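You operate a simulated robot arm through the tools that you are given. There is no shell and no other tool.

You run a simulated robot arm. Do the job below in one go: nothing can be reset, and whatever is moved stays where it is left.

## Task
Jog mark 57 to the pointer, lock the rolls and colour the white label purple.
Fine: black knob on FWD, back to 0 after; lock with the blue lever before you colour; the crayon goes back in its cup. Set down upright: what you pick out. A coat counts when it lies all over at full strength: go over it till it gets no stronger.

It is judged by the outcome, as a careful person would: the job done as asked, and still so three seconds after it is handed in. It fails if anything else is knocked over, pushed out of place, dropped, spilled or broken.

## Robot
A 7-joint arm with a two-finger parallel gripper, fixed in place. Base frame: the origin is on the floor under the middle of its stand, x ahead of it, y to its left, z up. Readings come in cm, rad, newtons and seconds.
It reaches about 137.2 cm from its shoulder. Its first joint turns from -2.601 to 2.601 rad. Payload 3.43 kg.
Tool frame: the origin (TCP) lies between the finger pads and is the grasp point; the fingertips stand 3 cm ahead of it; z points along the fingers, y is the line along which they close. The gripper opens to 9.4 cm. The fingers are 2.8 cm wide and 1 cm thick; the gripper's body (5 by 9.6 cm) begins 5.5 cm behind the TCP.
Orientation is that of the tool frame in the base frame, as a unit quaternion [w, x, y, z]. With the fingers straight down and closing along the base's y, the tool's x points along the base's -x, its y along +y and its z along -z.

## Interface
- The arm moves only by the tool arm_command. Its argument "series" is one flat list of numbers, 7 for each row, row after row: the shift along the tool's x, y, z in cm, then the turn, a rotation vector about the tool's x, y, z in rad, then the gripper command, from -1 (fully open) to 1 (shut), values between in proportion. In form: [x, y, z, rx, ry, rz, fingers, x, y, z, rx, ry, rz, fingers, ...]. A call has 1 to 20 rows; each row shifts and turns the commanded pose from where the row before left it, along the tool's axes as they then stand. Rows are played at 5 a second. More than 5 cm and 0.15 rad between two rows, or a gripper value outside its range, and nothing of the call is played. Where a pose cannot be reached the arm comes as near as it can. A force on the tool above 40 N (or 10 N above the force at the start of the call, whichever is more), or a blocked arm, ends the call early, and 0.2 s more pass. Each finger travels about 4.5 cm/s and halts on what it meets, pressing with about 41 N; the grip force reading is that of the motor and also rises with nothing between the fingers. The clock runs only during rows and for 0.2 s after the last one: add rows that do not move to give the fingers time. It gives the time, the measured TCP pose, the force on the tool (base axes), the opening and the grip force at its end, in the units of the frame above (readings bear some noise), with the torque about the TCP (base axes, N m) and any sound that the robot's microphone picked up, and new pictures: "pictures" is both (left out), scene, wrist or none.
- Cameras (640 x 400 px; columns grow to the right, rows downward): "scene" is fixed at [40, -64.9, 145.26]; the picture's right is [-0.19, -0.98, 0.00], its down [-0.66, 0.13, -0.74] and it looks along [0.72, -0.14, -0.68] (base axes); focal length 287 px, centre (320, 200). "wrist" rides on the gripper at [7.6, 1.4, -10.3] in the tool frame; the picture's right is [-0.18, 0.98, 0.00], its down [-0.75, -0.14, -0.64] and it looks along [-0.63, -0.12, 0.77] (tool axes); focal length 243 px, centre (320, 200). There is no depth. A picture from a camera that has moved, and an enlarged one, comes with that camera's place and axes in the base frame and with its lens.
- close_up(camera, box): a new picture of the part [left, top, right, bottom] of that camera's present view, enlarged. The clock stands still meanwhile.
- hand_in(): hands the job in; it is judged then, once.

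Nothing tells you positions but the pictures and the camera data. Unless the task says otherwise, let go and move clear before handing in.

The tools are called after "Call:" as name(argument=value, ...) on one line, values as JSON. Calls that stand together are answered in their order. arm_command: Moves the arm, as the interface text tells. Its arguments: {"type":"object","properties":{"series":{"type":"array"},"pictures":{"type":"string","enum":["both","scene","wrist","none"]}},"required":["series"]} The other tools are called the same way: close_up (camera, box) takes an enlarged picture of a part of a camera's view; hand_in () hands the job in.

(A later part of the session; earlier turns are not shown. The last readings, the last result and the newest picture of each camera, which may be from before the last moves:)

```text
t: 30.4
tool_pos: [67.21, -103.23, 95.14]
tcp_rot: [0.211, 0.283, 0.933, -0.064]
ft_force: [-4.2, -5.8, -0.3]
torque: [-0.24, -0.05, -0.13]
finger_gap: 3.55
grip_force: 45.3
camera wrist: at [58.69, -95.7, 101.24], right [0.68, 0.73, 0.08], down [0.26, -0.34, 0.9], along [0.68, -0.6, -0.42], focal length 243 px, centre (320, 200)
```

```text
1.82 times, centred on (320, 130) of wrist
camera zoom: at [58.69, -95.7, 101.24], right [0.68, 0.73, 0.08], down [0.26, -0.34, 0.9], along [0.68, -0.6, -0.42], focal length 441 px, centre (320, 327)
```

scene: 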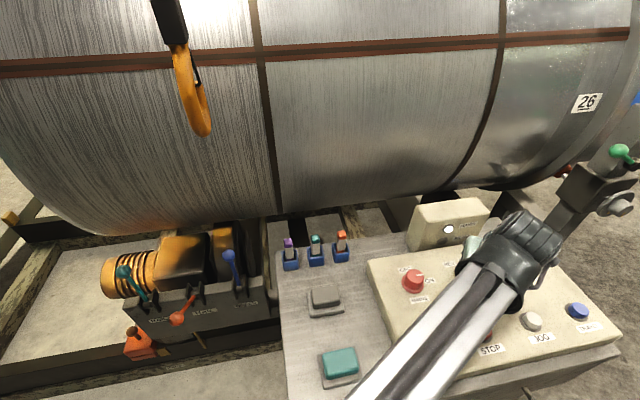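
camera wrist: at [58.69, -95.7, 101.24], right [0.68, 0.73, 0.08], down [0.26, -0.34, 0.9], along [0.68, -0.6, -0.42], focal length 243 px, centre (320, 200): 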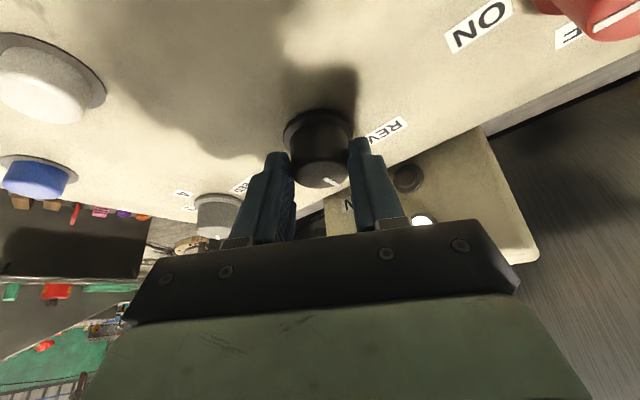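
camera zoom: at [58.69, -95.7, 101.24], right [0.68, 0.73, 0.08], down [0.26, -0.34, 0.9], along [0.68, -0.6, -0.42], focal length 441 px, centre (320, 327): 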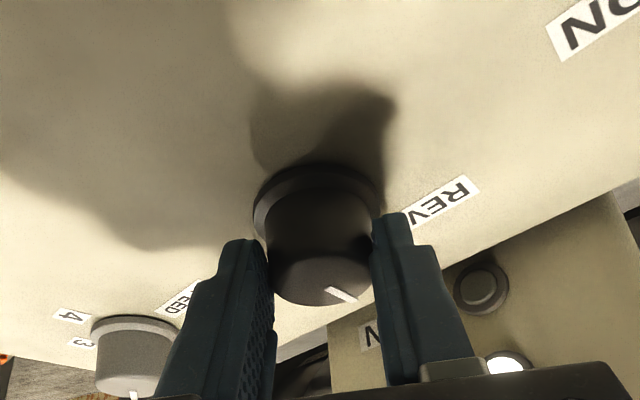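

The knob is held with a gap of 3.55 cm. I'll turn it 45° clockwise toward FWD about its vertical axis.

Call:
arm_command(series=[0, 0.1, 0, 0.0569, 0, 0.1178, 0.5, 0, 0.152, 0, 0.0569, 0, 0.1178, 0.5, 0, 0.152, 0, 0.0569, 0, 0.1178, 0.5, 0, 0, 0, 0, 0, 0, 0.5], pictures="wrist")

Call:
close_up(camera="wrist", box=[180, 20, 460, 240])

```text
t: 31.4
tool_pos: [67.77, -102.84, 95.31]
tcp_rot: [0.194, 0.459, 0.861, -0.104]
ft_force: [-6.2, -4.2, -7.1]
torque: [-0.69, -0.08, -0.08]
finger_gap: 3.54
grip_force: 45.1
camera wrist: at [62.61, -92.58, 101.26], right [0.91, 0.41, 0.08], down [0.11, -0.41, 0.9], along [0.4, -0.81, -0.42], focal length 243 px, centre (320, 200)
```

wrist: 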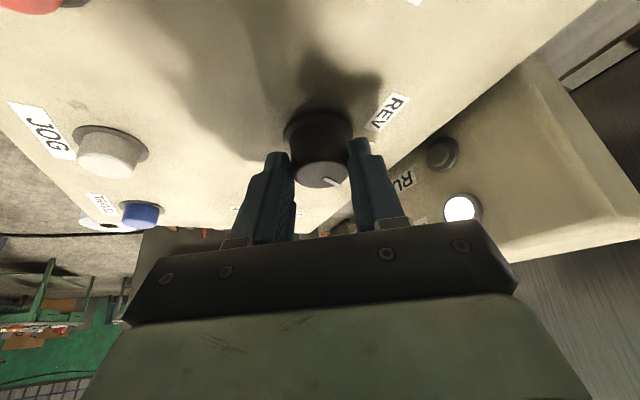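

```text
1.82 times, centred on (320, 130) of wrist
camera zoom: at [62.61, -92.58, 101.26], right [0.91, 0.41, 0.08], down [0.11, -0.41, 0.9], along [0.4, -0.81, -0.42], focal length 441 px, centre (320, 327)
```

zoom: 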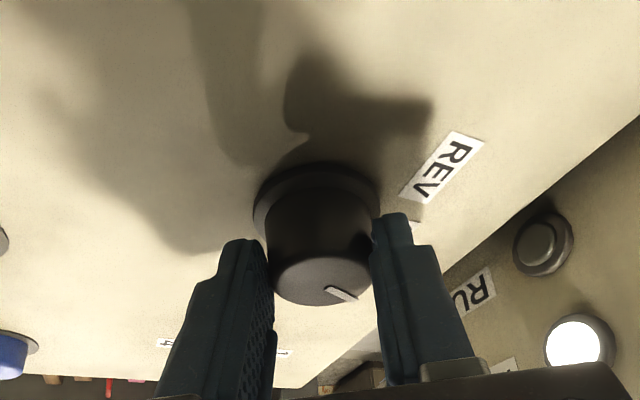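

Call:
arm_command(series=[0, 0.152, 0, 0.0569, 0, 0.1178, 0.5, 0, 0.152, 0, 0.0569, 0, 0.1178, 0.5, 0, 0.152, 0, 0.0569, 0, 0.1178, 0.5, 0, 0, 0, 0, 0, 0, 0.5], pictures="wrist")

Call:
close_up(camera="wrist", box=[180, 20, 460, 240])

```text
t: 32.4
tool_pos: [68.15, -102.58, 95.2]
tcp_rot: [0.17, 0.618, 0.755, -0.14]
ft_force: [3.3, -5.9, -14.1]
torque: [0.56, 0.03, 0.1]
finger_gap: 3.55
grip_force: 45.0
camera wrist: at [67.4, -91.19, 101.28], right [1.0, 0.03, 0.08], down [-0.06, -0.42, 0.9], along [0.06, -0.9, -0.42], focal length 243 px, centre (320, 200)
```

wrist: 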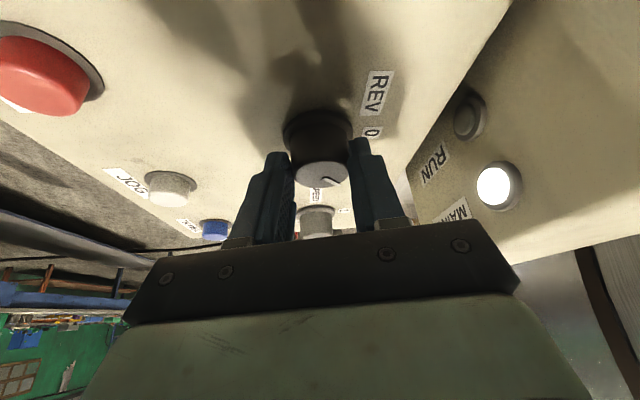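

```text
1.82 times, centred on (320, 130) of wrist
camera zoom: at [67.4, -91.19, 101.28], right [1.0, 0.03, 0.08], down [-0.06, -0.42, 0.9], along [0.06, -0.9, -0.42], focal length 441 px, centre (320, 327)
```

zoom: 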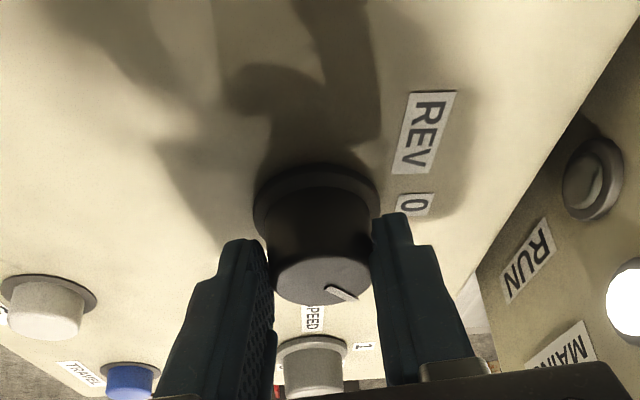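

Call:
arm_command(series=[0, 0, 0, 0, 0, 0, 0.1, 0, 0, 0, 0, 0, 0, -0.2, 0, 0, 0, 0, 0, 0, -0.5, 0, 0, 0, 0, 0, 0, -0.5], pictures="wrist")

Call:
close_up(camera="wrist", box=[240, 60, 400, 200])

```text
t: 33.4
tool_pos: [68.14, -102.67, 95.52]
tcp_rot: [0.17, 0.618, 0.755, -0.14]
ft_force: [-0.2, -0.1, 0.8]
torque: [-0.01, 0.01, -0.02]
finger_gap: 7.07
grip_force: 0.0
camera wrist: at [67.27, -91.14, 101.43], right [1.0, 0.03, 0.08], down [-0.06, -0.42, 0.9], along [0.06, -0.91, -0.42], focal length 243 px, centre (320, 200)
```

wrist: 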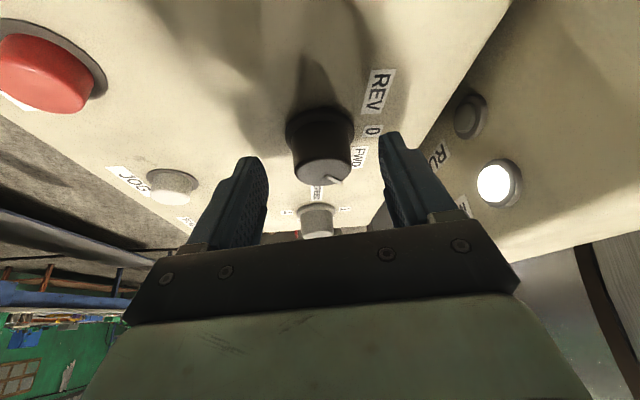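

```text
2.86 times, centred on (320, 130) of wrist
camera zoom: at [67.27, -91.14, 101.43], right [1.0, 0.03, 0.08], down [-0.06, -0.42, 0.9], along [0.06, -0.91, -0.42], focal length 693 px, centre (320, 400)
```

zoom: 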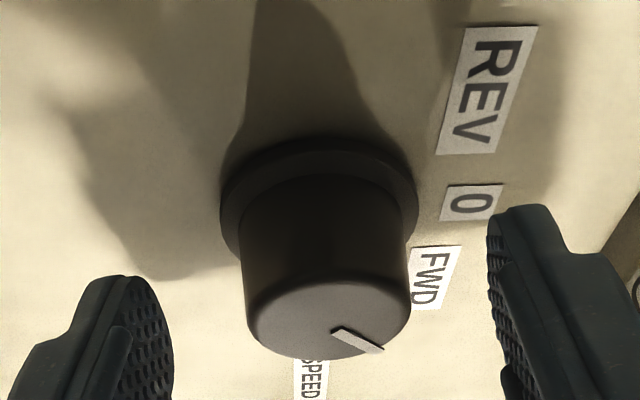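

The knob now points at FWD. I'll lift off, shut the fingers and move over the JOG button.

Call:
arm_command(series=[-1.3, 0, -2.7, 0, 0, 0, -0.5, -1.3, 0, -2.7, 0, 0, 0, -0.5, 0, 0, 0, -0.061, 0, -0.126, 0.5, 0, 0, 0, -0.061, 0, -0.126, 1, 0.33, -4.45, 0.76, 0, 0, 0, 1, 0.33, -4.45, 0.76, 0, 0, 0, 1, 0.33, -4.45, 0.76, 0, 0, 0, 1, 0, 0, 0, 0, 0, 0, 1])

Call:
close_up(camera="wrist", box=[220, 60, 420, 220])

Call:
close_up(camera="scene", box=[400, 220, 640, 370])

```text
t: 35.2
tool_pos: [56.67, -108.79, 98.67]
tcp_rot: [0.188, 0.506, 0.834, -0.115]
ft_force: [0.9, -0.2, -0.3]
torque: [0.01, -0.02, 0.07]
finger_gap: 0.01
grip_force: 33.6
camera wrist: at [52.68, -98.03, 104.67], right [0.95, 0.31, 0.08], down [0.06, -0.42, 0.9], along [0.31, -0.85, -0.42], focal length 243 px, centre (320, 200)
```

scene: 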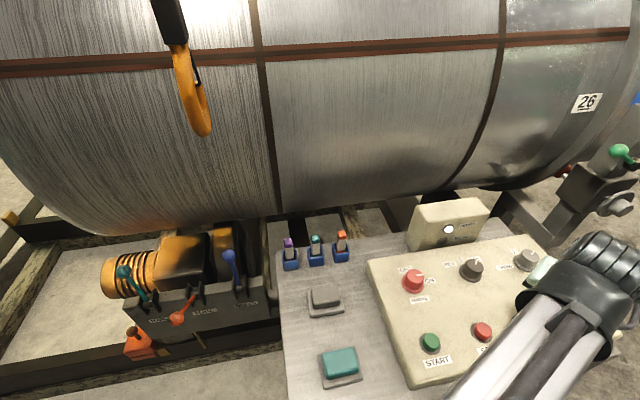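
wrist: 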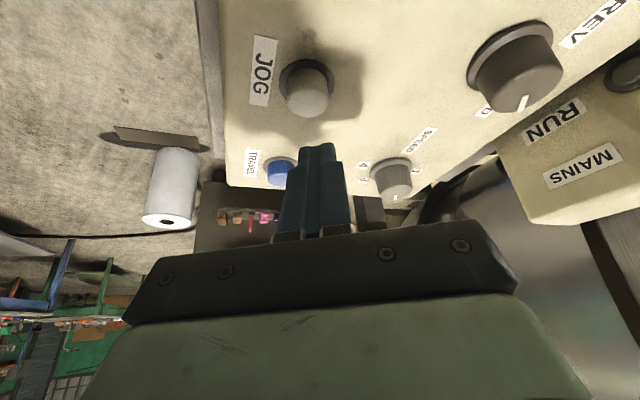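

```text
2.50 times, centred on (320, 140) of wrist
camera zoom: at [52.68, -98.03, 104.67], right [0.95, 0.31, 0.08], down [0.06, -0.42, 0.9], along [0.31, -0.85, -0.42], focal length 606 px, centre (320, 350)
```

zoom: 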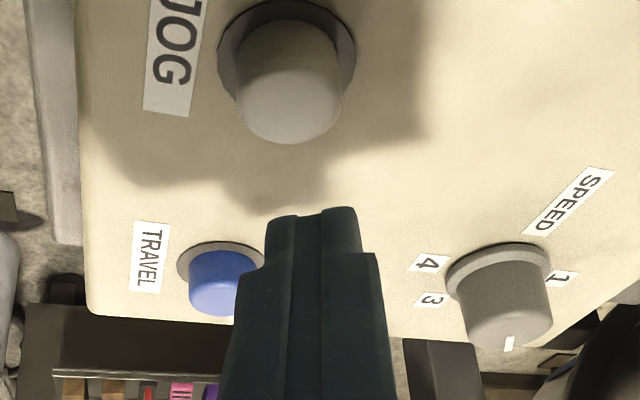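

```text
2.67 times, centred on (520, 295) of scene
camera zoom: at [40.0, -64.9, 145.26], right [-0.19, -0.98, 0.0], down [-0.66, 0.13, -0.74], along [0.72, -0.14, -0.68], focal length 766 px, centre (-213, -53)
```

zoom: 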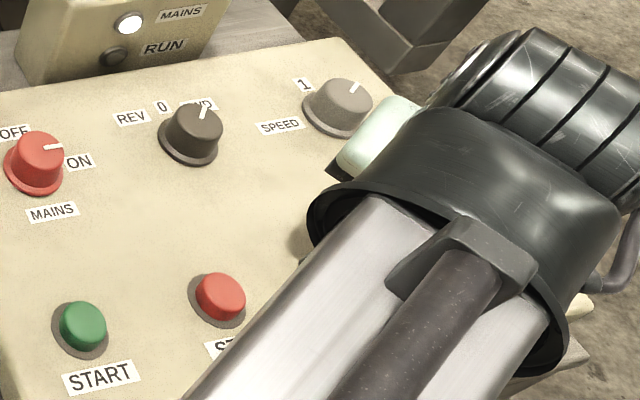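

Call:
arm_command(series=[0.435, 0.1, 0.9, 0, 0, 0, 1, 0.435, 0, 0.9, 0, 0, 0, 1, 0.22, 0, 0.45, 0, 0, 0, 1])

Call:
close_up(camera="wrist", box=[220, 60, 420, 220])

```text
t: 36.0
tool_pos: [56.65, -108.79, 96.43]
tcp_rot: [0.188, 0.507, 0.834, -0.115]
ft_force: [-0.5, -0.1, 0.4]
torque: [-0.04, -0.03, 0.0]
finger_gap: 0.01
grip_force: 33.0
camera wrist: at [52.67, -98.0, 102.37], right [0.95, 0.31, 0.08], down [0.06, -0.42, 0.9], along [0.31, -0.85, -0.42], focal length 243 px, centre (320, 200)
```

scene: 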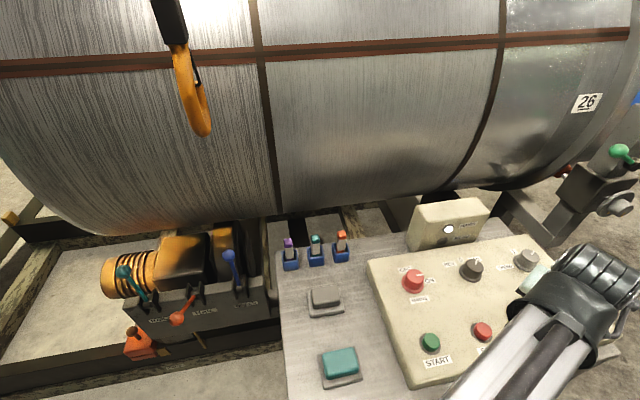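
wrist: 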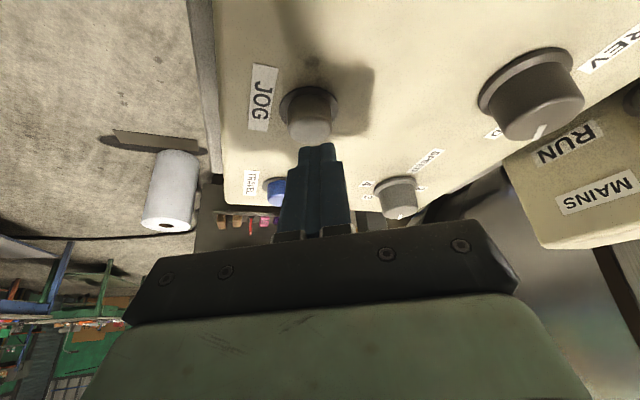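

```text
2.50 times, centred on (320, 140) of wrist
camera zoom: at [52.67, -98.0, 102.37], right [0.95, 0.31, 0.08], down [0.06, -0.42, 0.9], along [0.31, -0.85, -0.42], focal length 606 px, centre (320, 350)
```

zoom: 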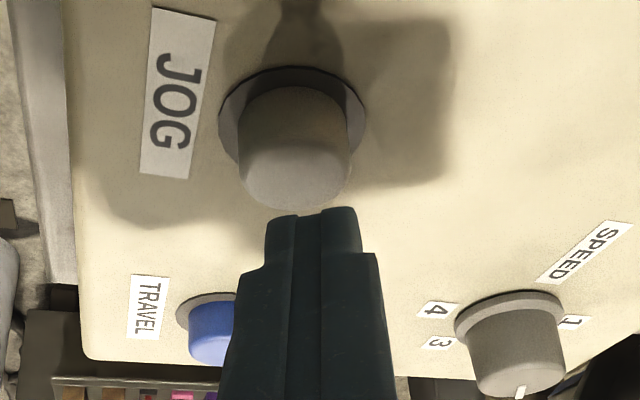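

Call:
arm_command(series=[0.13, -0.1, 0.27, 0, 0, 0, 1, 0.13, -0.1, 0.27, 0, 0, 0, 1, 0.13, 0, 0.27, 0, 0, 0, 1], pictures="scene")

Call:
close_up(camera="scene", box=[400, 180, 560, 280])

```text
t: 36.8
tool_pos: [56.34, -108.84, 95.32]
tcp_rot: [0.189, 0.505, 0.834, -0.115]
ft_force: [0.1, -0.5, 0.4]
torque: [0.04, 0.02, 0.02]
finger_gap: 0.01
grip_force: 32.6
```

scene: 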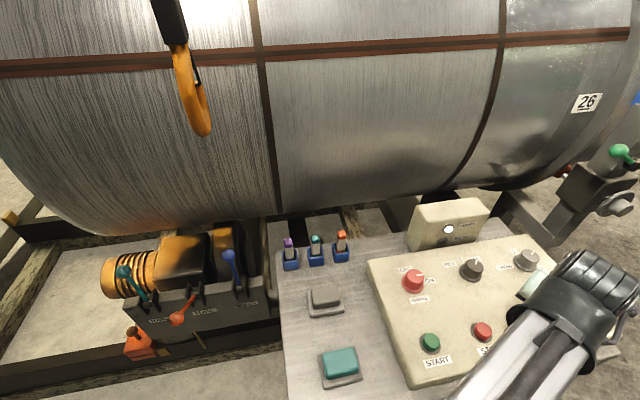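

```text
4.00 times, centred on (480, 230) of scene
camera zoom: at [40.0, -64.9, 145.26], right [-0.19, -0.98, 0.0], down [-0.66, 0.13, -0.74], along [0.72, -0.14, -0.68], focal length 1149 px, centre (-320, 80)
```

zoom: 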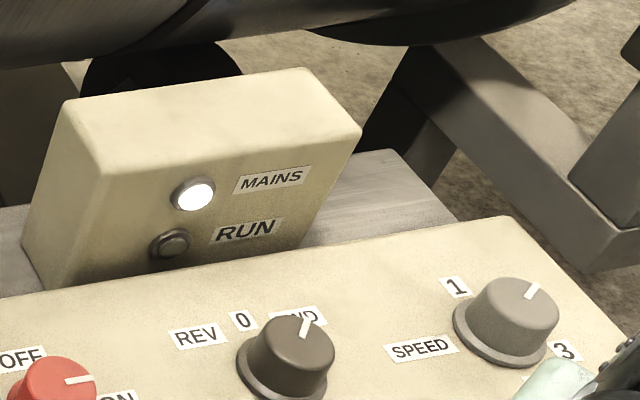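

Call:
arm_command(series=[0.13, 0, 0.27, 0, 0, 0, 1, 0.13, 0, 0.27, 0, 0, 0, 1], pictures="scene")

Call:
close_up(camera="scene", box=[400, 180, 560, 280])

Call:
close_up(camera="wrist", box=[220, 60, 420, 220])

```text
t: 37.4
tool_pos: [56.2, -108.83, 95.01]
tcp_rot: [0.189, 0.505, 0.834, -0.115]
ft_force: [0.2, -1.6, 4.1]
torque: [-0.04, -0.02, -0.02]
finger_gap: 0.01
grip_force: 33.1
heard: click
```

scene: 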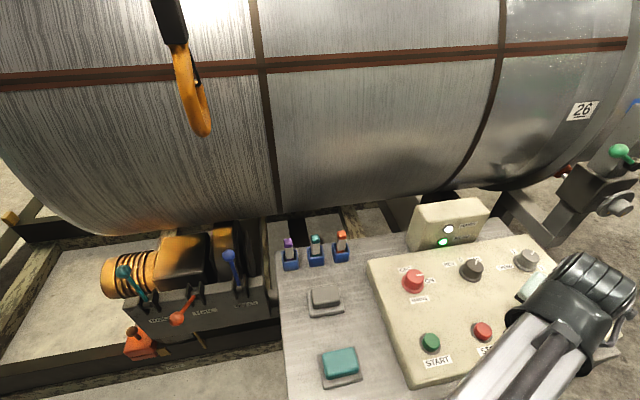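

```text
4.00 times, centred on (480, 230) of scene
camera zoom: at [40.0, -64.9, 145.26], right [-0.19, -0.98, 0.0], down [-0.66, 0.13, -0.74], along [0.72, -0.14, -0.68], focal length 1149 px, centre (-320, 80)
```

zoom: 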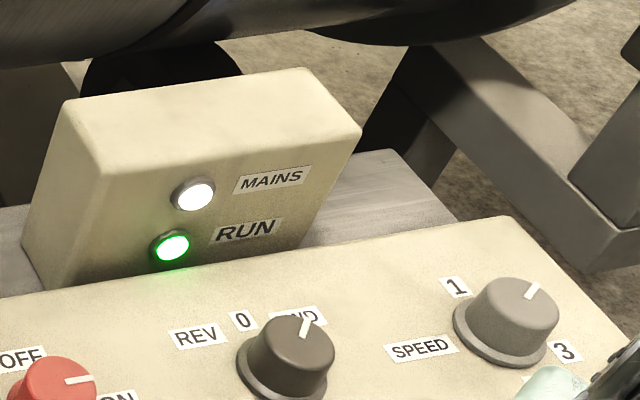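

```text
2.50 times, centred on (320, 140) of wrist
camera zoom: at [52.28, -98.09, 100.99], right [0.95, 0.31, 0.08], down [0.06, -0.42, 0.9], along [0.31, -0.85, -0.42], focal length 606 px, centre (320, 350)
```

zoom: 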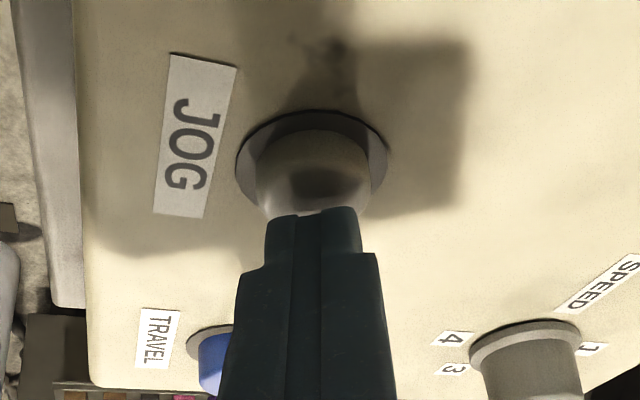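

JOG is running (RUN lit, click heard), and the front of the tank moves downward, which is the right direction. I'll keep it pressed for about one second and measure the speed.

Call:
arm_command(series=[0, 0, 0, 0, 0, 0, 1, 0, 0, 0, 0, 0, 0, 1, 0, 0, 0, 0, 0, 0, 1, 0, 0, 0, 0, 0, 0, 1], pictures="scene")

Call:
close_up(camera="scene", box=[480, 0, 640, 1])

Call:
close_up(camera="scene", box=[540, 60, 640, 140])

```text
t: 38.4
tool_pos: [56.35, -108.7, 94.95]
tcp_rot: [0.188, 0.505, 0.834, -0.115]
ft_force: [0.0, -1.6, 4.6]
torque: [-0.07, 0.0, -0.02]
finger_gap: 0.0
grip_force: 32.8
```

scene: 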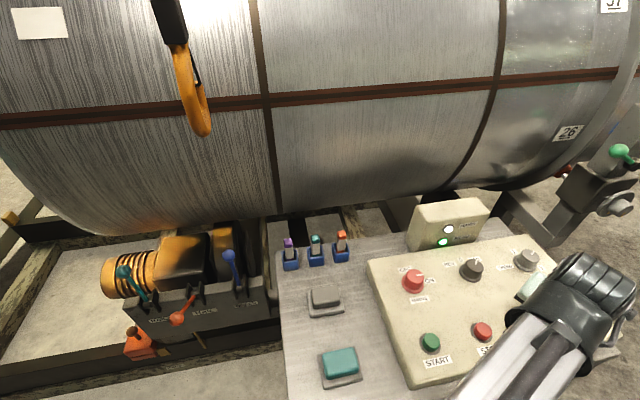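

```text
4.00 times, centred on (560, 0) of scene
camera zoom: at [40.0, -64.9, 145.26], right [-0.19, -0.98, 0.0], down [-0.66, 0.13, -0.74], along [0.72, -0.14, -0.68], focal length 1149 px, centre (-640, 998)
```

zoom: 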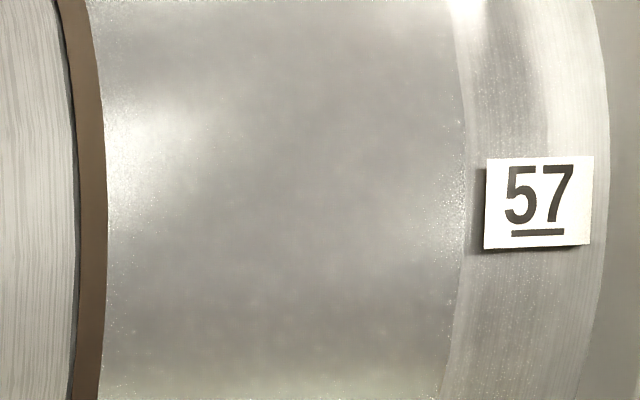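

```text
5.00 times, centred on (590, 100) of scene
camera zoom: at [40.0, -64.9, 145.26], right [-0.19, -0.98, 0.0], down [-0.66, 0.13, -0.74], along [0.72, -0.14, -0.68], focal length 1437 px, centre (-1030, 700)
```

zoom: 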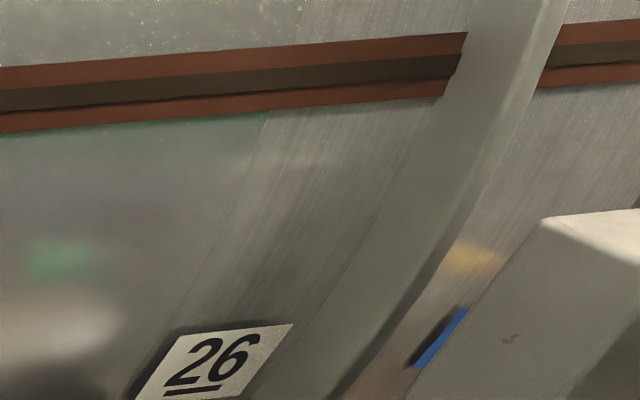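

The tank turns about 7.8°/s and mark 57 is now about 34° above the pointer's height. I'll hold the button a further 3.4 s and check again.

Call:
arm_command(series=[0, 0, 0, 0, 0, 0, 1, 0, 0, 0, 0, 0, 0, 1, 0, 0, 0, 0, 0, 0, 1, 0, 0, 0, 0, 0, 0, 1, 0, 0, 0, 0, 0, 0, 1, 0, 0, 0, 0, 0, 0, 1, 0, 0, 0, 0, 0, 0, 1, 0, 0, 0, 0, 0, 0, 1, 0, 0, 0, 0, 0, 0, 1, 0, 0, 0, 0, 0, 0, 1, 0, 0, 0, 0, 0, 0, 1, 0, 0, 0, 0, 0, 0, 1, 0, 0, 0, 0, 0, 0, 1, 0, 0, 0, 0, 0, 0, 1, 0, 0, 0, 0, 0, 0, 1], pictures="scene")

Call:
close_up(camera="scene", box=[540, 60, 640, 140])

```text
t: 41.6
tool_pos: [56.19, -108.91, 95.05]
tcp_rot: [0.189, 0.506, 0.834, -0.115]
ft_force: [-0.8, -0.5, 4.3]
torque: [0.04, 0.01, -0.02]
finger_gap: 0.02
grip_force: 33.4
```

scene: 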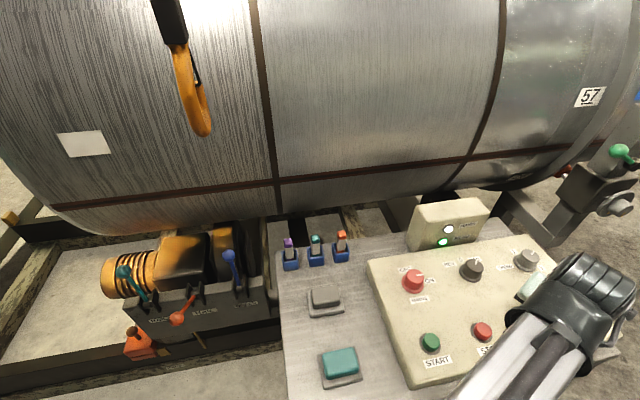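

```text
5.00 times, centred on (590, 100) of scene
camera zoom: at [40.0, -64.9, 145.26], right [-0.19, -0.98, 0.0], down [-0.66, 0.13, -0.74], along [0.72, -0.14, -0.68], focal length 1437 px, centre (-1030, 700)
```

zoom: 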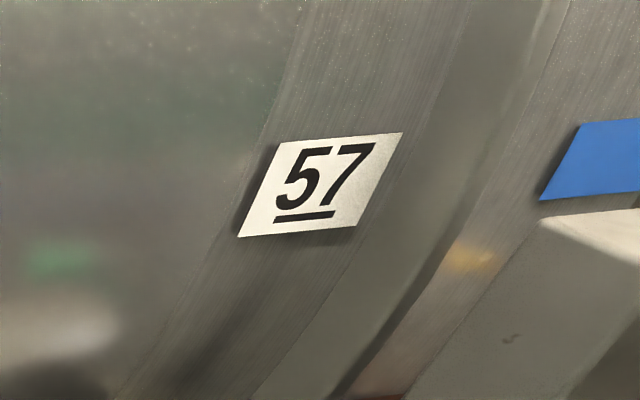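

Mark 57 is about 8° from the pointer. I'll jog slightly more, release, and then measure directly against the pointer with the wrist camera.

Call:
arm_command(series=[-0.435, 0, -0.9, 0, 0, 0, 1, -0.87, 0, -1.8, 0, 0, 0, 1], pictures="scene")

Call:
close_up(camera="scene", box=[540, 60, 640, 140])

```text
t: 42.2
tool_pos: [56.45, -108.76, 97.84]
tcp_rot: [0.189, 0.506, 0.834, -0.115]
ft_force: [0.5, -0.2, -0.5]
torque: [0.02, -0.02, 0.01]
finger_gap: 0.0
grip_force: 33.0
```

scene: 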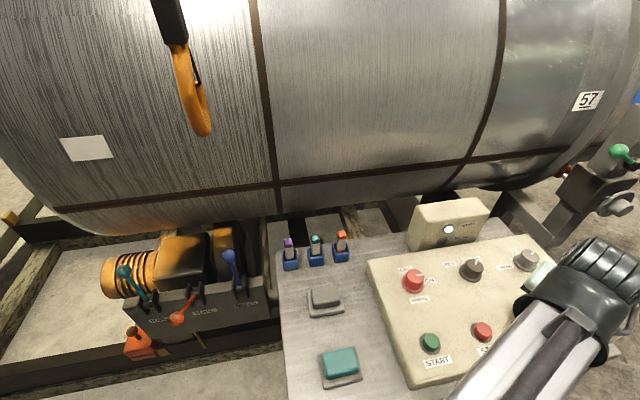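

```text
5.00 times, centred on (590, 100) of scene
camera zoom: at [40.0, -64.9, 145.26], right [-0.19, -0.98, 0.0], down [-0.66, 0.13, -0.74], along [0.72, -0.14, -0.68], focal length 1437 px, centre (-1030, 700)
```

zoom: 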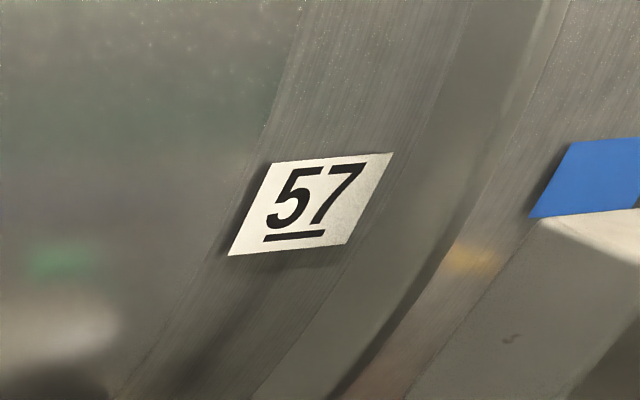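

Call:
arm_command(series=[-0.11, 3.66, -3.03, 0, 0, 0, 1, -0.11, 3.66, -3.03, 0, 0, 0, 1, -0.11, 3.66, -3.03, 0, 0, 0, 1, -0.11, 3.66, -3.03, 0, 0, 0, 1, -0.11, 3.66, -3.03, 0, 0, 0, 1, 0, 0, 0, 0, -0.115, 0, 1, 0, 0, 0, 0, -0.115, 0, 1, 0, 0, 0, 0, -0.115, 0, 1, 0, 0, 0, 0, -0.115, 0, 1, 0, 0, 0, 0.1185, 0, 0.092, 1, 0, 0, 0, 0.1185, 0, 0.092, 1, -0.41, 3.79, 0.53, 0, 0, 0, 1, -0.41, 3.79, 0.53, 0, 0, 0, 1, 0, 0, 0, 0, 0, 0, 1], pictures="wrist")

Call:
close_up(camera="wrist", box=[320, 140, 400, 210])

```text
t: 45.2
tool_pos: [77.51, -95.08, 111.6]
tcp_rot: [0.336, 0.576, 0.691, -0.281]
ft_force: [0.0, -0.1, 0.8]
torque: [-0.03, -0.02, 0.0]
finger_gap: 0.01
grip_force: 33.2
camera wrist: at [76.66, -82.04, 111.95], right [0.99, 0.06, 0.14], down [-0.14, 0.01, 0.99], along [0.06, -1.0, 0.02], focal length 243 px, centre (320, 200)
```

wrist: 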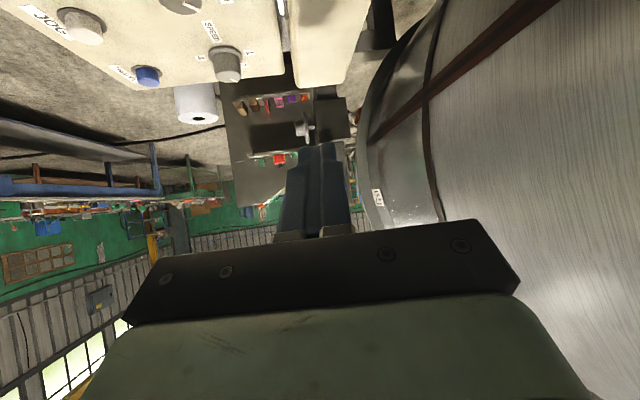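

```text
5.71 times, centred on (360, 175) of wrist
camera zoom: at [76.66, -82.04, 111.95], right [0.99, 0.06, 0.14], down [-0.14, 0.01, 0.99], along [0.06, -1.0, 0.02], focal length 1386 px, centre (91, 343)
```

zoom: 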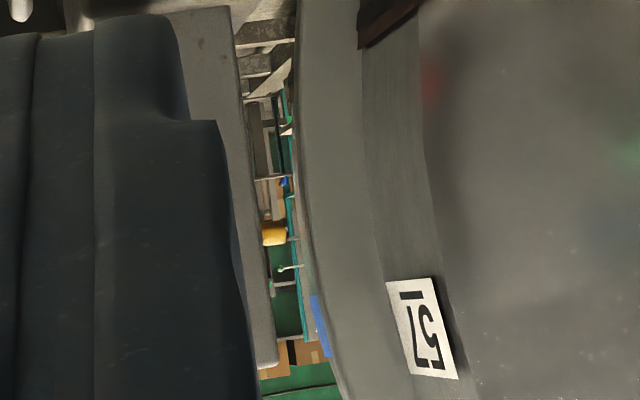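

Measured against the pointer, mark 57 still needs about 5.75 cm (7.2°) of travel. I'll return to the JOG button and finish with a short press.

Call:
arm_command(series=[0.41, -3.79, -0.53, 0, 0, 0, 1, 0.41, -3.79, -0.53, 0, 0, 0, 1, 0, 0, 0, -0.1185, 0, -0.092, 1, 0, 0, 0, -0.1185, 0, -0.092, 1, 0, 0, 0, 0, 0.115, 0, 1, 0, 0, 0, 0, 0.115, 0, 1, 0, 0, 0, 0, 0.115, 0, 1, 0, 0, 0, 0, 0.115, 0, 1, 0.09, -3.65, 2.98, 0, 0, 0, 1, 0.09, -3.65, 2.98, 0, 0, 0, 1, 0.09, -3.65, 2.98, 0, 0, 0, 1, 0.09, -3.65, 2.98, 0, 0, 0, 1, 0.09, -3.65, 2.98, 0, 0, 0, 1, 0, 0, 0, 0, 0, 0, 1], pictures="wrist")

```text
t: 48.2
tool_pos: [56.39, -108.8, 98.01]
tcp_rot: [0.189, 0.506, 0.834, -0.114]
ft_force: [0.3, 0.3, 0.3]
torque: [-0.02, 0.0, -0.01]
finger_gap: 0.0
grip_force: 32.8
camera wrist: at [52.42, -98.09, 104.08], right [0.95, 0.31, 0.08], down [0.06, -0.42, 0.9], along [0.31, -0.85, -0.42], focal length 243 px, centre (320, 200)
```

wrist: 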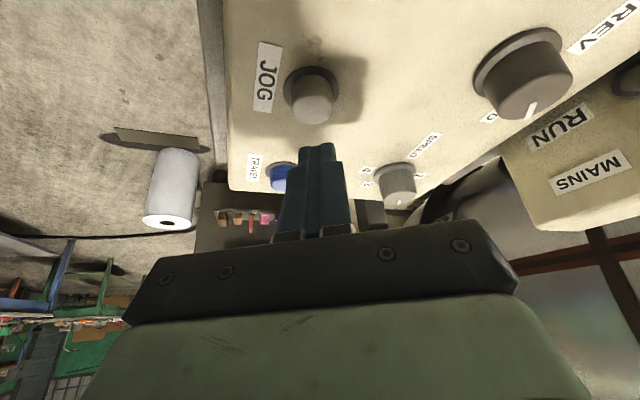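

Call:
arm_command(series=[0.39, 0, 0.81, 0, 0, 0, 1, 0.39, 0, 0.81, 0, 0, 0, 1, 0.37, 0, 0.77, 0, 0, 0, 1, 0, 0, 0, 0, 0, 0, 1], pictures="none")

Call:
arm_command(series=[0.13, 0, 0.27, 0, 0, 0, 1, 0.13, 0, 0.27, 0, 0, 0, 1], pictures="scene")

Call:
close_up(camera="scene", box=[540, 60, 640, 140])

```text
t: 49.2
tool_pos: [56.38, -108.99, 95.47]
tcp_rot: [0.188, 0.506, 0.834, -0.114]
ft_force: [-0.3, 0.1, 0.5]
torque: [-0.02, 0.01, 0.01]
finger_gap: 0.0
grip_force: 33.0
```

```text
t: 49.8
tool_pos: [56.36, -108.91, 95.0]
tcp_rot: [0.189, 0.506, 0.834, -0.114]
ft_force: [-0.8, -1.9, 3.3]
torque: [-0.01, 0.02, 0.0]
finger_gap: 0.0
grip_force: 33.0
heard: click
```

scene: 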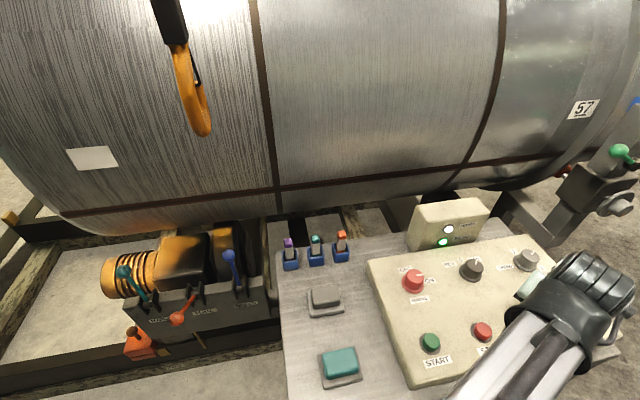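

```text
5.00 times, centred on (590, 100) of scene
camera zoom: at [40.0, -64.9, 145.26], right [-0.19, -0.98, 0.0], down [-0.66, 0.13, -0.74], along [0.72, -0.14, -0.68], focal length 1437 px, centre (-1030, 700)
```

zoom: 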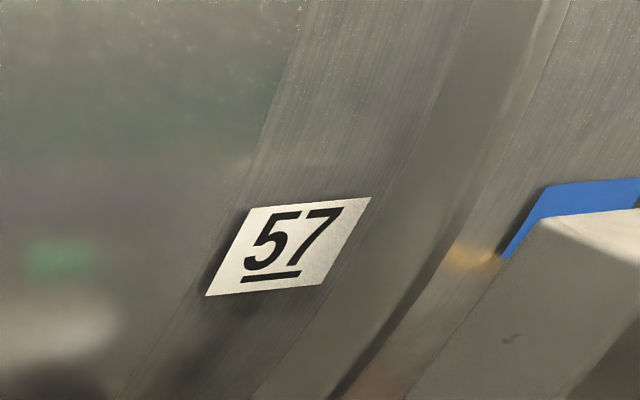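

Call:
arm_command(series=[0, 0, 0, 0, 0, 0, 1], pictures="none")

Call:
close_up(camera="scene", box=[540, 60, 640, 140])

```text
t: 50.2
tool_pos: [56.47, -108.78, 95.03]
tcp_rot: [0.189, 0.506, 0.833, -0.114]
ft_force: [-0.6, -1.5, 2.7]
torque: [-0.03, 0.02, 0.02]
finger_gap: 0.02
grip_force: 33.3
```

```text
5.00 times, centred on (590, 100) of scene
camera zoom: at [40.0, -64.9, 145.26], right [-0.19, -0.98, 0.0], down [-0.66, 0.13, -0.74], along [0.72, -0.14, -0.68], focal length 1437 px, centre (-1030, 700)
```

zoom: 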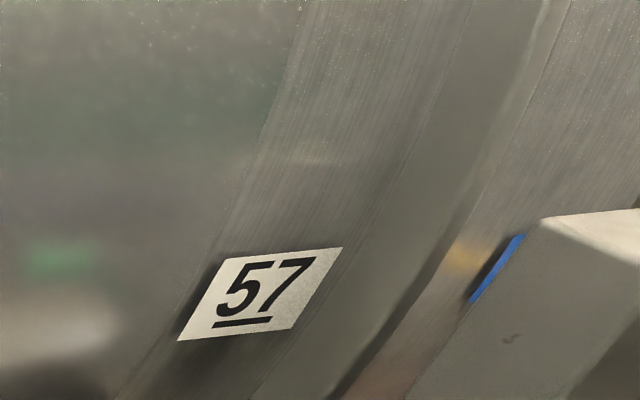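

Call:
arm_command(series=[-0.435, 0, -0.9, 0, 0, 0, 1, -0.87, 0, -1.8, 0, 0, 0, 1], pictures="scene")

Call:
close_up(camera="scene", box=[540, 60, 640, 140])

```text
t: 50.8
tool_pos: [56.21, -108.95, 97.86]
tcp_rot: [0.189, 0.506, 0.834, -0.115]
ft_force: [-0.3, 0.6, -0.2]
torque: [0.02, -0.02, 0.02]
finger_gap: 0.0
grip_force: 32.8
```

scene: 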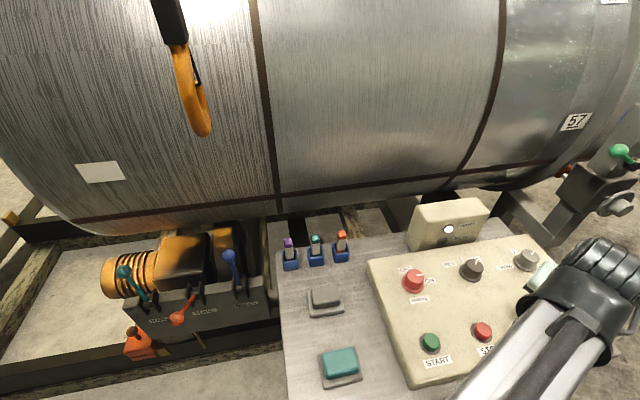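

```text
5.00 times, centred on (590, 100) of scene
camera zoom: at [40.0, -64.9, 145.26], right [-0.19, -0.98, 0.0], down [-0.66, 0.13, -0.74], along [0.72, -0.14, -0.68], focal length 1437 px, centre (-1030, 700)
```

zoom: 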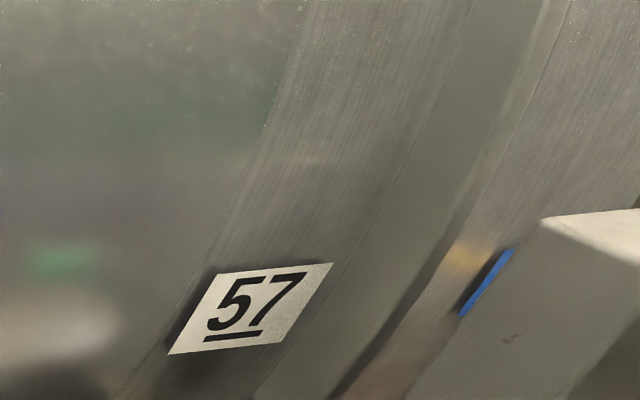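

Mark 57 is now very close to the computed spot. I'll verify it against the pointer from the viewing pose.

Call:
arm_command(series=[-0.11, 3.66, -3.03, 0, 0, 0, 1, -0.11, 3.66, -3.03, 0, 0, 0, 1, -0.11, 3.66, -3.03, 0, 0, 0, 1, -0.11, 3.66, -3.03, 0, 0, 0, 1, -0.11, 3.66, -3.03, 0, 0, 0, 1, 0, 0, 0, 0, -0.115, 0, 1, 0, 0, 0, 0, -0.115, 0, 1, 0, 0, 0, 0, -0.115, 0, 1, 0, 0, 0, 0, -0.115, 0, 1, 0, 0, 0, 0.1185, 0, 0.092, 1, 0, 0, 0, 0.1185, 0, 0.092, 1, -0.41, 3.79, 0.53, 0, 0, 0, 1, -0.41, 3.79, 0.53, 0, 0, 0, 1, 0, 0, 0, 0, 0, 0, 1], pictures="wrist")

Call:
close_up(camera="wrist", box=[320, 140, 400, 210])

Call:
close_up(camera="wrist", box=[336, 165, 376, 195])

```text
t: 53.8
tool_pos: [77.97, -95.29, 111.38]
tcp_rot: [0.336, 0.576, 0.691, -0.281]
ft_force: [0.0, -0.8, -0.3]
torque: [-0.03, -0.01, 0.0]
finger_gap: 0.02
grip_force: 33.1
camera wrist: at [76.93, -82.3, 111.78], right [0.99, 0.06, 0.14], down [-0.14, 0.01, 0.99], along [0.06, -1.0, 0.02], focal length 243 px, centre (320, 200)
```

wrist: 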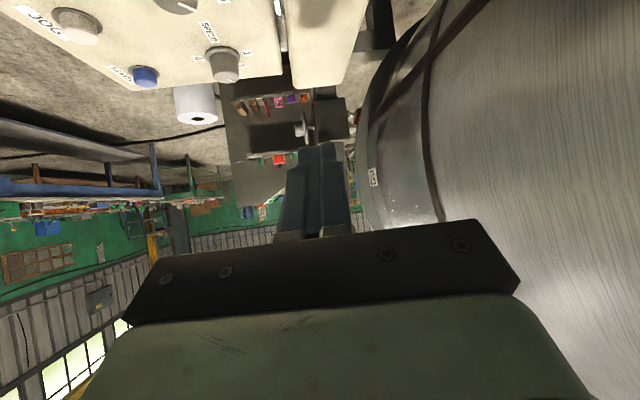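

```text
5.71 times, centred on (360, 175) of wrist
camera zoom: at [76.93, -82.3, 111.78], right [0.99, 0.06, 0.14], down [-0.14, 0.01, 0.99], along [0.06, -1.0, 0.02], focal length 1386 px, centre (91, 343)
```

zoom: 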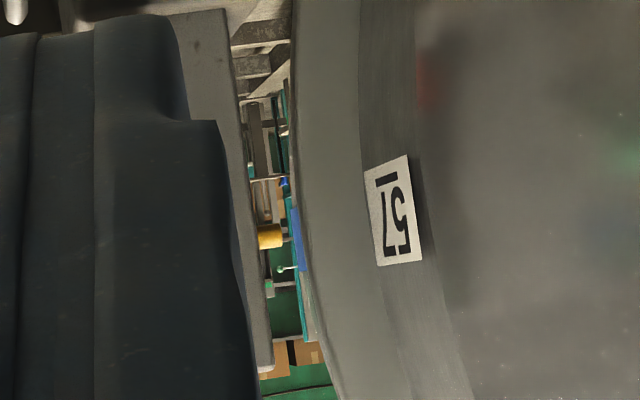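

```text
13.33 times, centred on (356, 180) of wrist
camera zoom: at [76.93, -82.3, 111.78], right [0.99, 0.06, 0.14], down [-0.14, 0.01, 0.99], along [0.06, -1.0, 0.02], focal length 3235 px, centre (-160, 467)
```

zoom: 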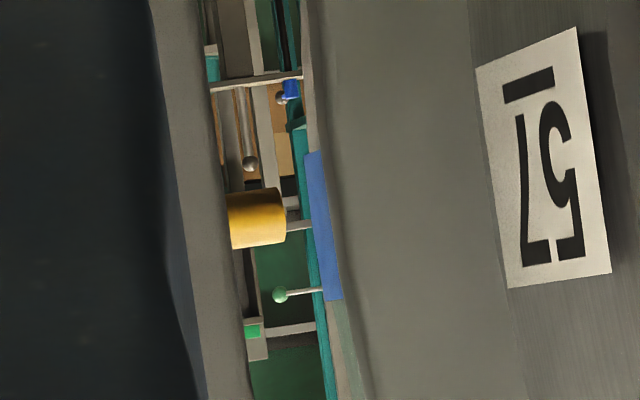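

The pointer points into the blue patch of mark 57, about 0.4 cm (0.5°) off its centre, which is a good alignment. Next I'll turn the black knob back to 0.

Call:
arm_command(series=[0.55, -3.65, 2.78, 0, 0, 0, 1, 0.55, -3.65, 2.78, 0, 0, 0, 0.5, 0.55, -3.65, 2.78, 0, 0, 0, 0, 0, 0, 0, 0, 0.115, 0, -0.5, 0, 0, 0, 0, 0.115, 0, -0.5, 0, 0, 0, 0, 0.115, 0, -0.5, 0, 0, 0, 0, 0.116, 0, -0.5, 0, 0, 0, 0, 0, 0, -0.5], pictures="wrist")

Call:
close_up(camera="wrist", box=[220, 20, 420, 160])

```text
t: 55.6
tool_pos: [67.76, -102.42, 105.29]
tcp_rot: [0.168, 0.625, 0.749, -0.142]
ft_force: [0.4, 0.3, -0.3]
torque: [0.02, 0.02, 0.0]
finger_gap: 7.06
grip_force: 0.1
camera wrist: at [67.2, -90.98, 111.4], right [1.0, 0.01, 0.08], down [-0.06, -0.42, 0.9], along [0.04, -0.91, -0.42], focal length 243 px, centre (320, 200)
```

wrist: 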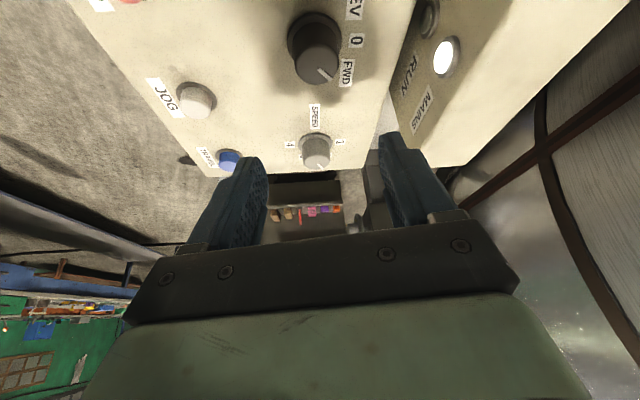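

```text
2.86 times, centred on (320, 90) of wrist
camera zoom: at [67.2, -90.98, 111.4], right [1.0, 0.01, 0.08], down [-0.06, -0.42, 0.9], along [0.04, -0.91, -0.42], focal length 693 px, centre (320, 514)
```

zoom: 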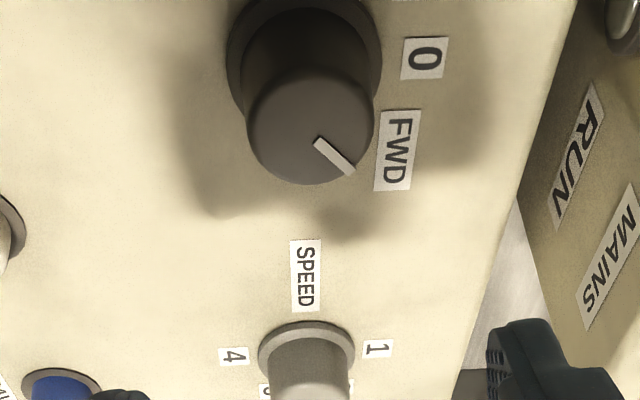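

Call:
arm_command(series=[1.0, 0.075, 2.3, 0, 0, 0, -0.5, 1.0, 0.075, 2.3, 0, 0, 0, -0.5, 1.0, 0.075, 2.3, 0, 0, 0, -0.5, 0.98, 0.075, 2.28, 0, 0, 0, -0.5, 0, 0, 0, 0, 0, 0, -0.5], pictures="wrist")

Call:
close_up(camera="wrist", box=[240, 60, 400, 200])

```text
t: 56.8
tool_pos: [68.1, -102.57, 95.39]
tcp_rot: [0.17, 0.625, 0.749, -0.142]
ft_force: [0.2, -0.1, 0.5]
torque: [0.03, 0.0, -0.01]
finger_gap: 7.03
grip_force: 0.0
camera wrist: at [67.43, -91.1, 101.54], right [1.0, 0.01, 0.08], down [-0.07, -0.42, 0.9], along [0.04, -0.91, -0.42], focal length 243 px, centre (320, 200)
```

wrist: 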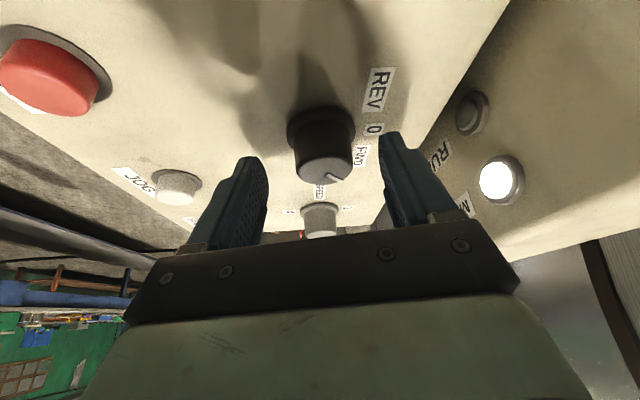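

```text
2.86 times, centred on (320, 130) of wrist
camera zoom: at [67.43, -91.1, 101.54], right [1.0, 0.01, 0.08], down [-0.07, -0.42, 0.9], along [0.04, -0.91, -0.42], focal length 693 px, centre (320, 400)
```

zoom: 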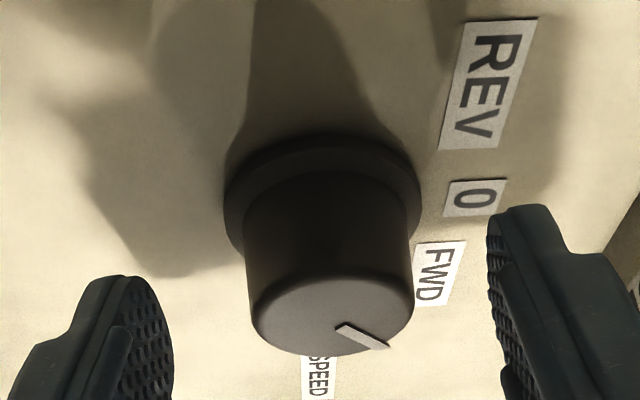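

Call:
arm_command(series=[0, 0.2, 0, 0, 0, 0, 0, 0, 0, 0, 0, 0, 0, 0.3, 0, 0, 0, 0, 0, 0, 0.5, 0, 0, 0, 0, 0, 0, 0.5, 0, 0, 0, 0, 0, 0, 0.5], pictures="none")

Call:
arm_command(series=[0, -0.152, 0, -0.0562, 0, -0.1182, 0.5, 0, -0.152, 0, -0.0562, 0, -0.1182, 0.5, 0, -0.152, 0, -0.0562, 0, -0.1182, 0.5, 0, -0.152, 0, -0.0562, 0, -0.1182, 0.5, 0, -0.152, 0, -0.0562, 0, -0.1182, 0.5, 0, -0.152, 0, -0.0562, 0, -0.1182, 0.5, 0, 0, 0, 0, 0, 0, 0.5], pictures="wrist")

Call:
close_up(camera="wrist", box=[240, 60, 400, 200])

```text
t: 58.0
tool_pos: [68.18, -102.62, 95.56]
tcp_rot: [0.169, 0.625, 0.749, -0.143]
ft_force: [1.2, -0.4, -1.2]
torque: [-0.12, -0.04, 0.01]
finger_gap: 3.56
grip_force: 44.9
```

```text
t: 59.6
tool_pos: [67.2, -103.06, 95.51]
tcp_rot: [0.209, 0.29, 0.932, -0.065]
ft_force: [-10.9, -0.9, 3.0]
torque: [-0.3, 0.19, -0.13]
finger_gap: 3.56
grip_force: 44.7
camera wrist: at [58.86, -95.5, 101.51], right [0.7, 0.71, 0.08], down [0.26, -0.35, 0.9], along [0.67, -0.61, -0.42], focal length 243 px, centre (320, 200)
```

wrist: 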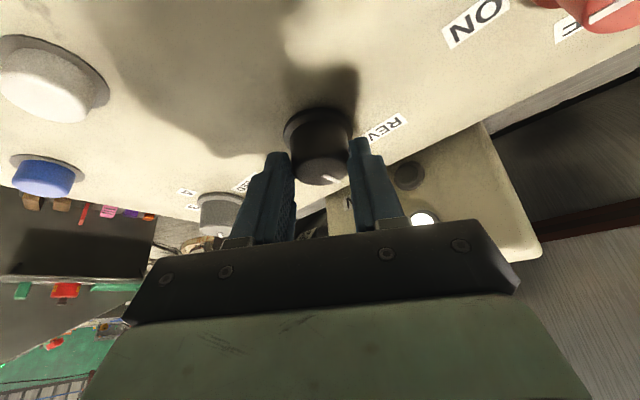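

```text
2.86 times, centred on (320, 130) of wrist
camera zoom: at [58.86, -95.5, 101.51], right [0.7, 0.71, 0.08], down [0.26, -0.35, 0.9], along [0.67, -0.61, -0.42], focal length 693 px, centre (320, 400)
```

zoom: 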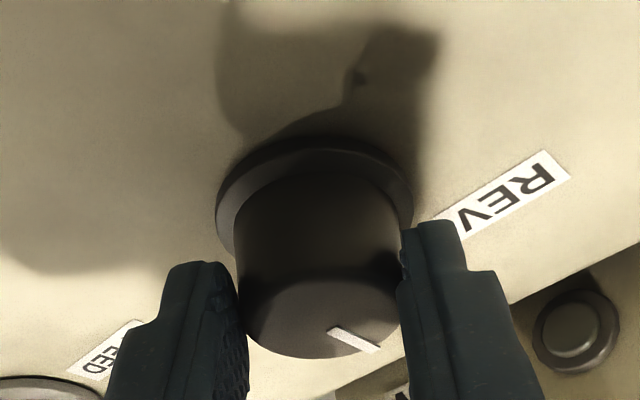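

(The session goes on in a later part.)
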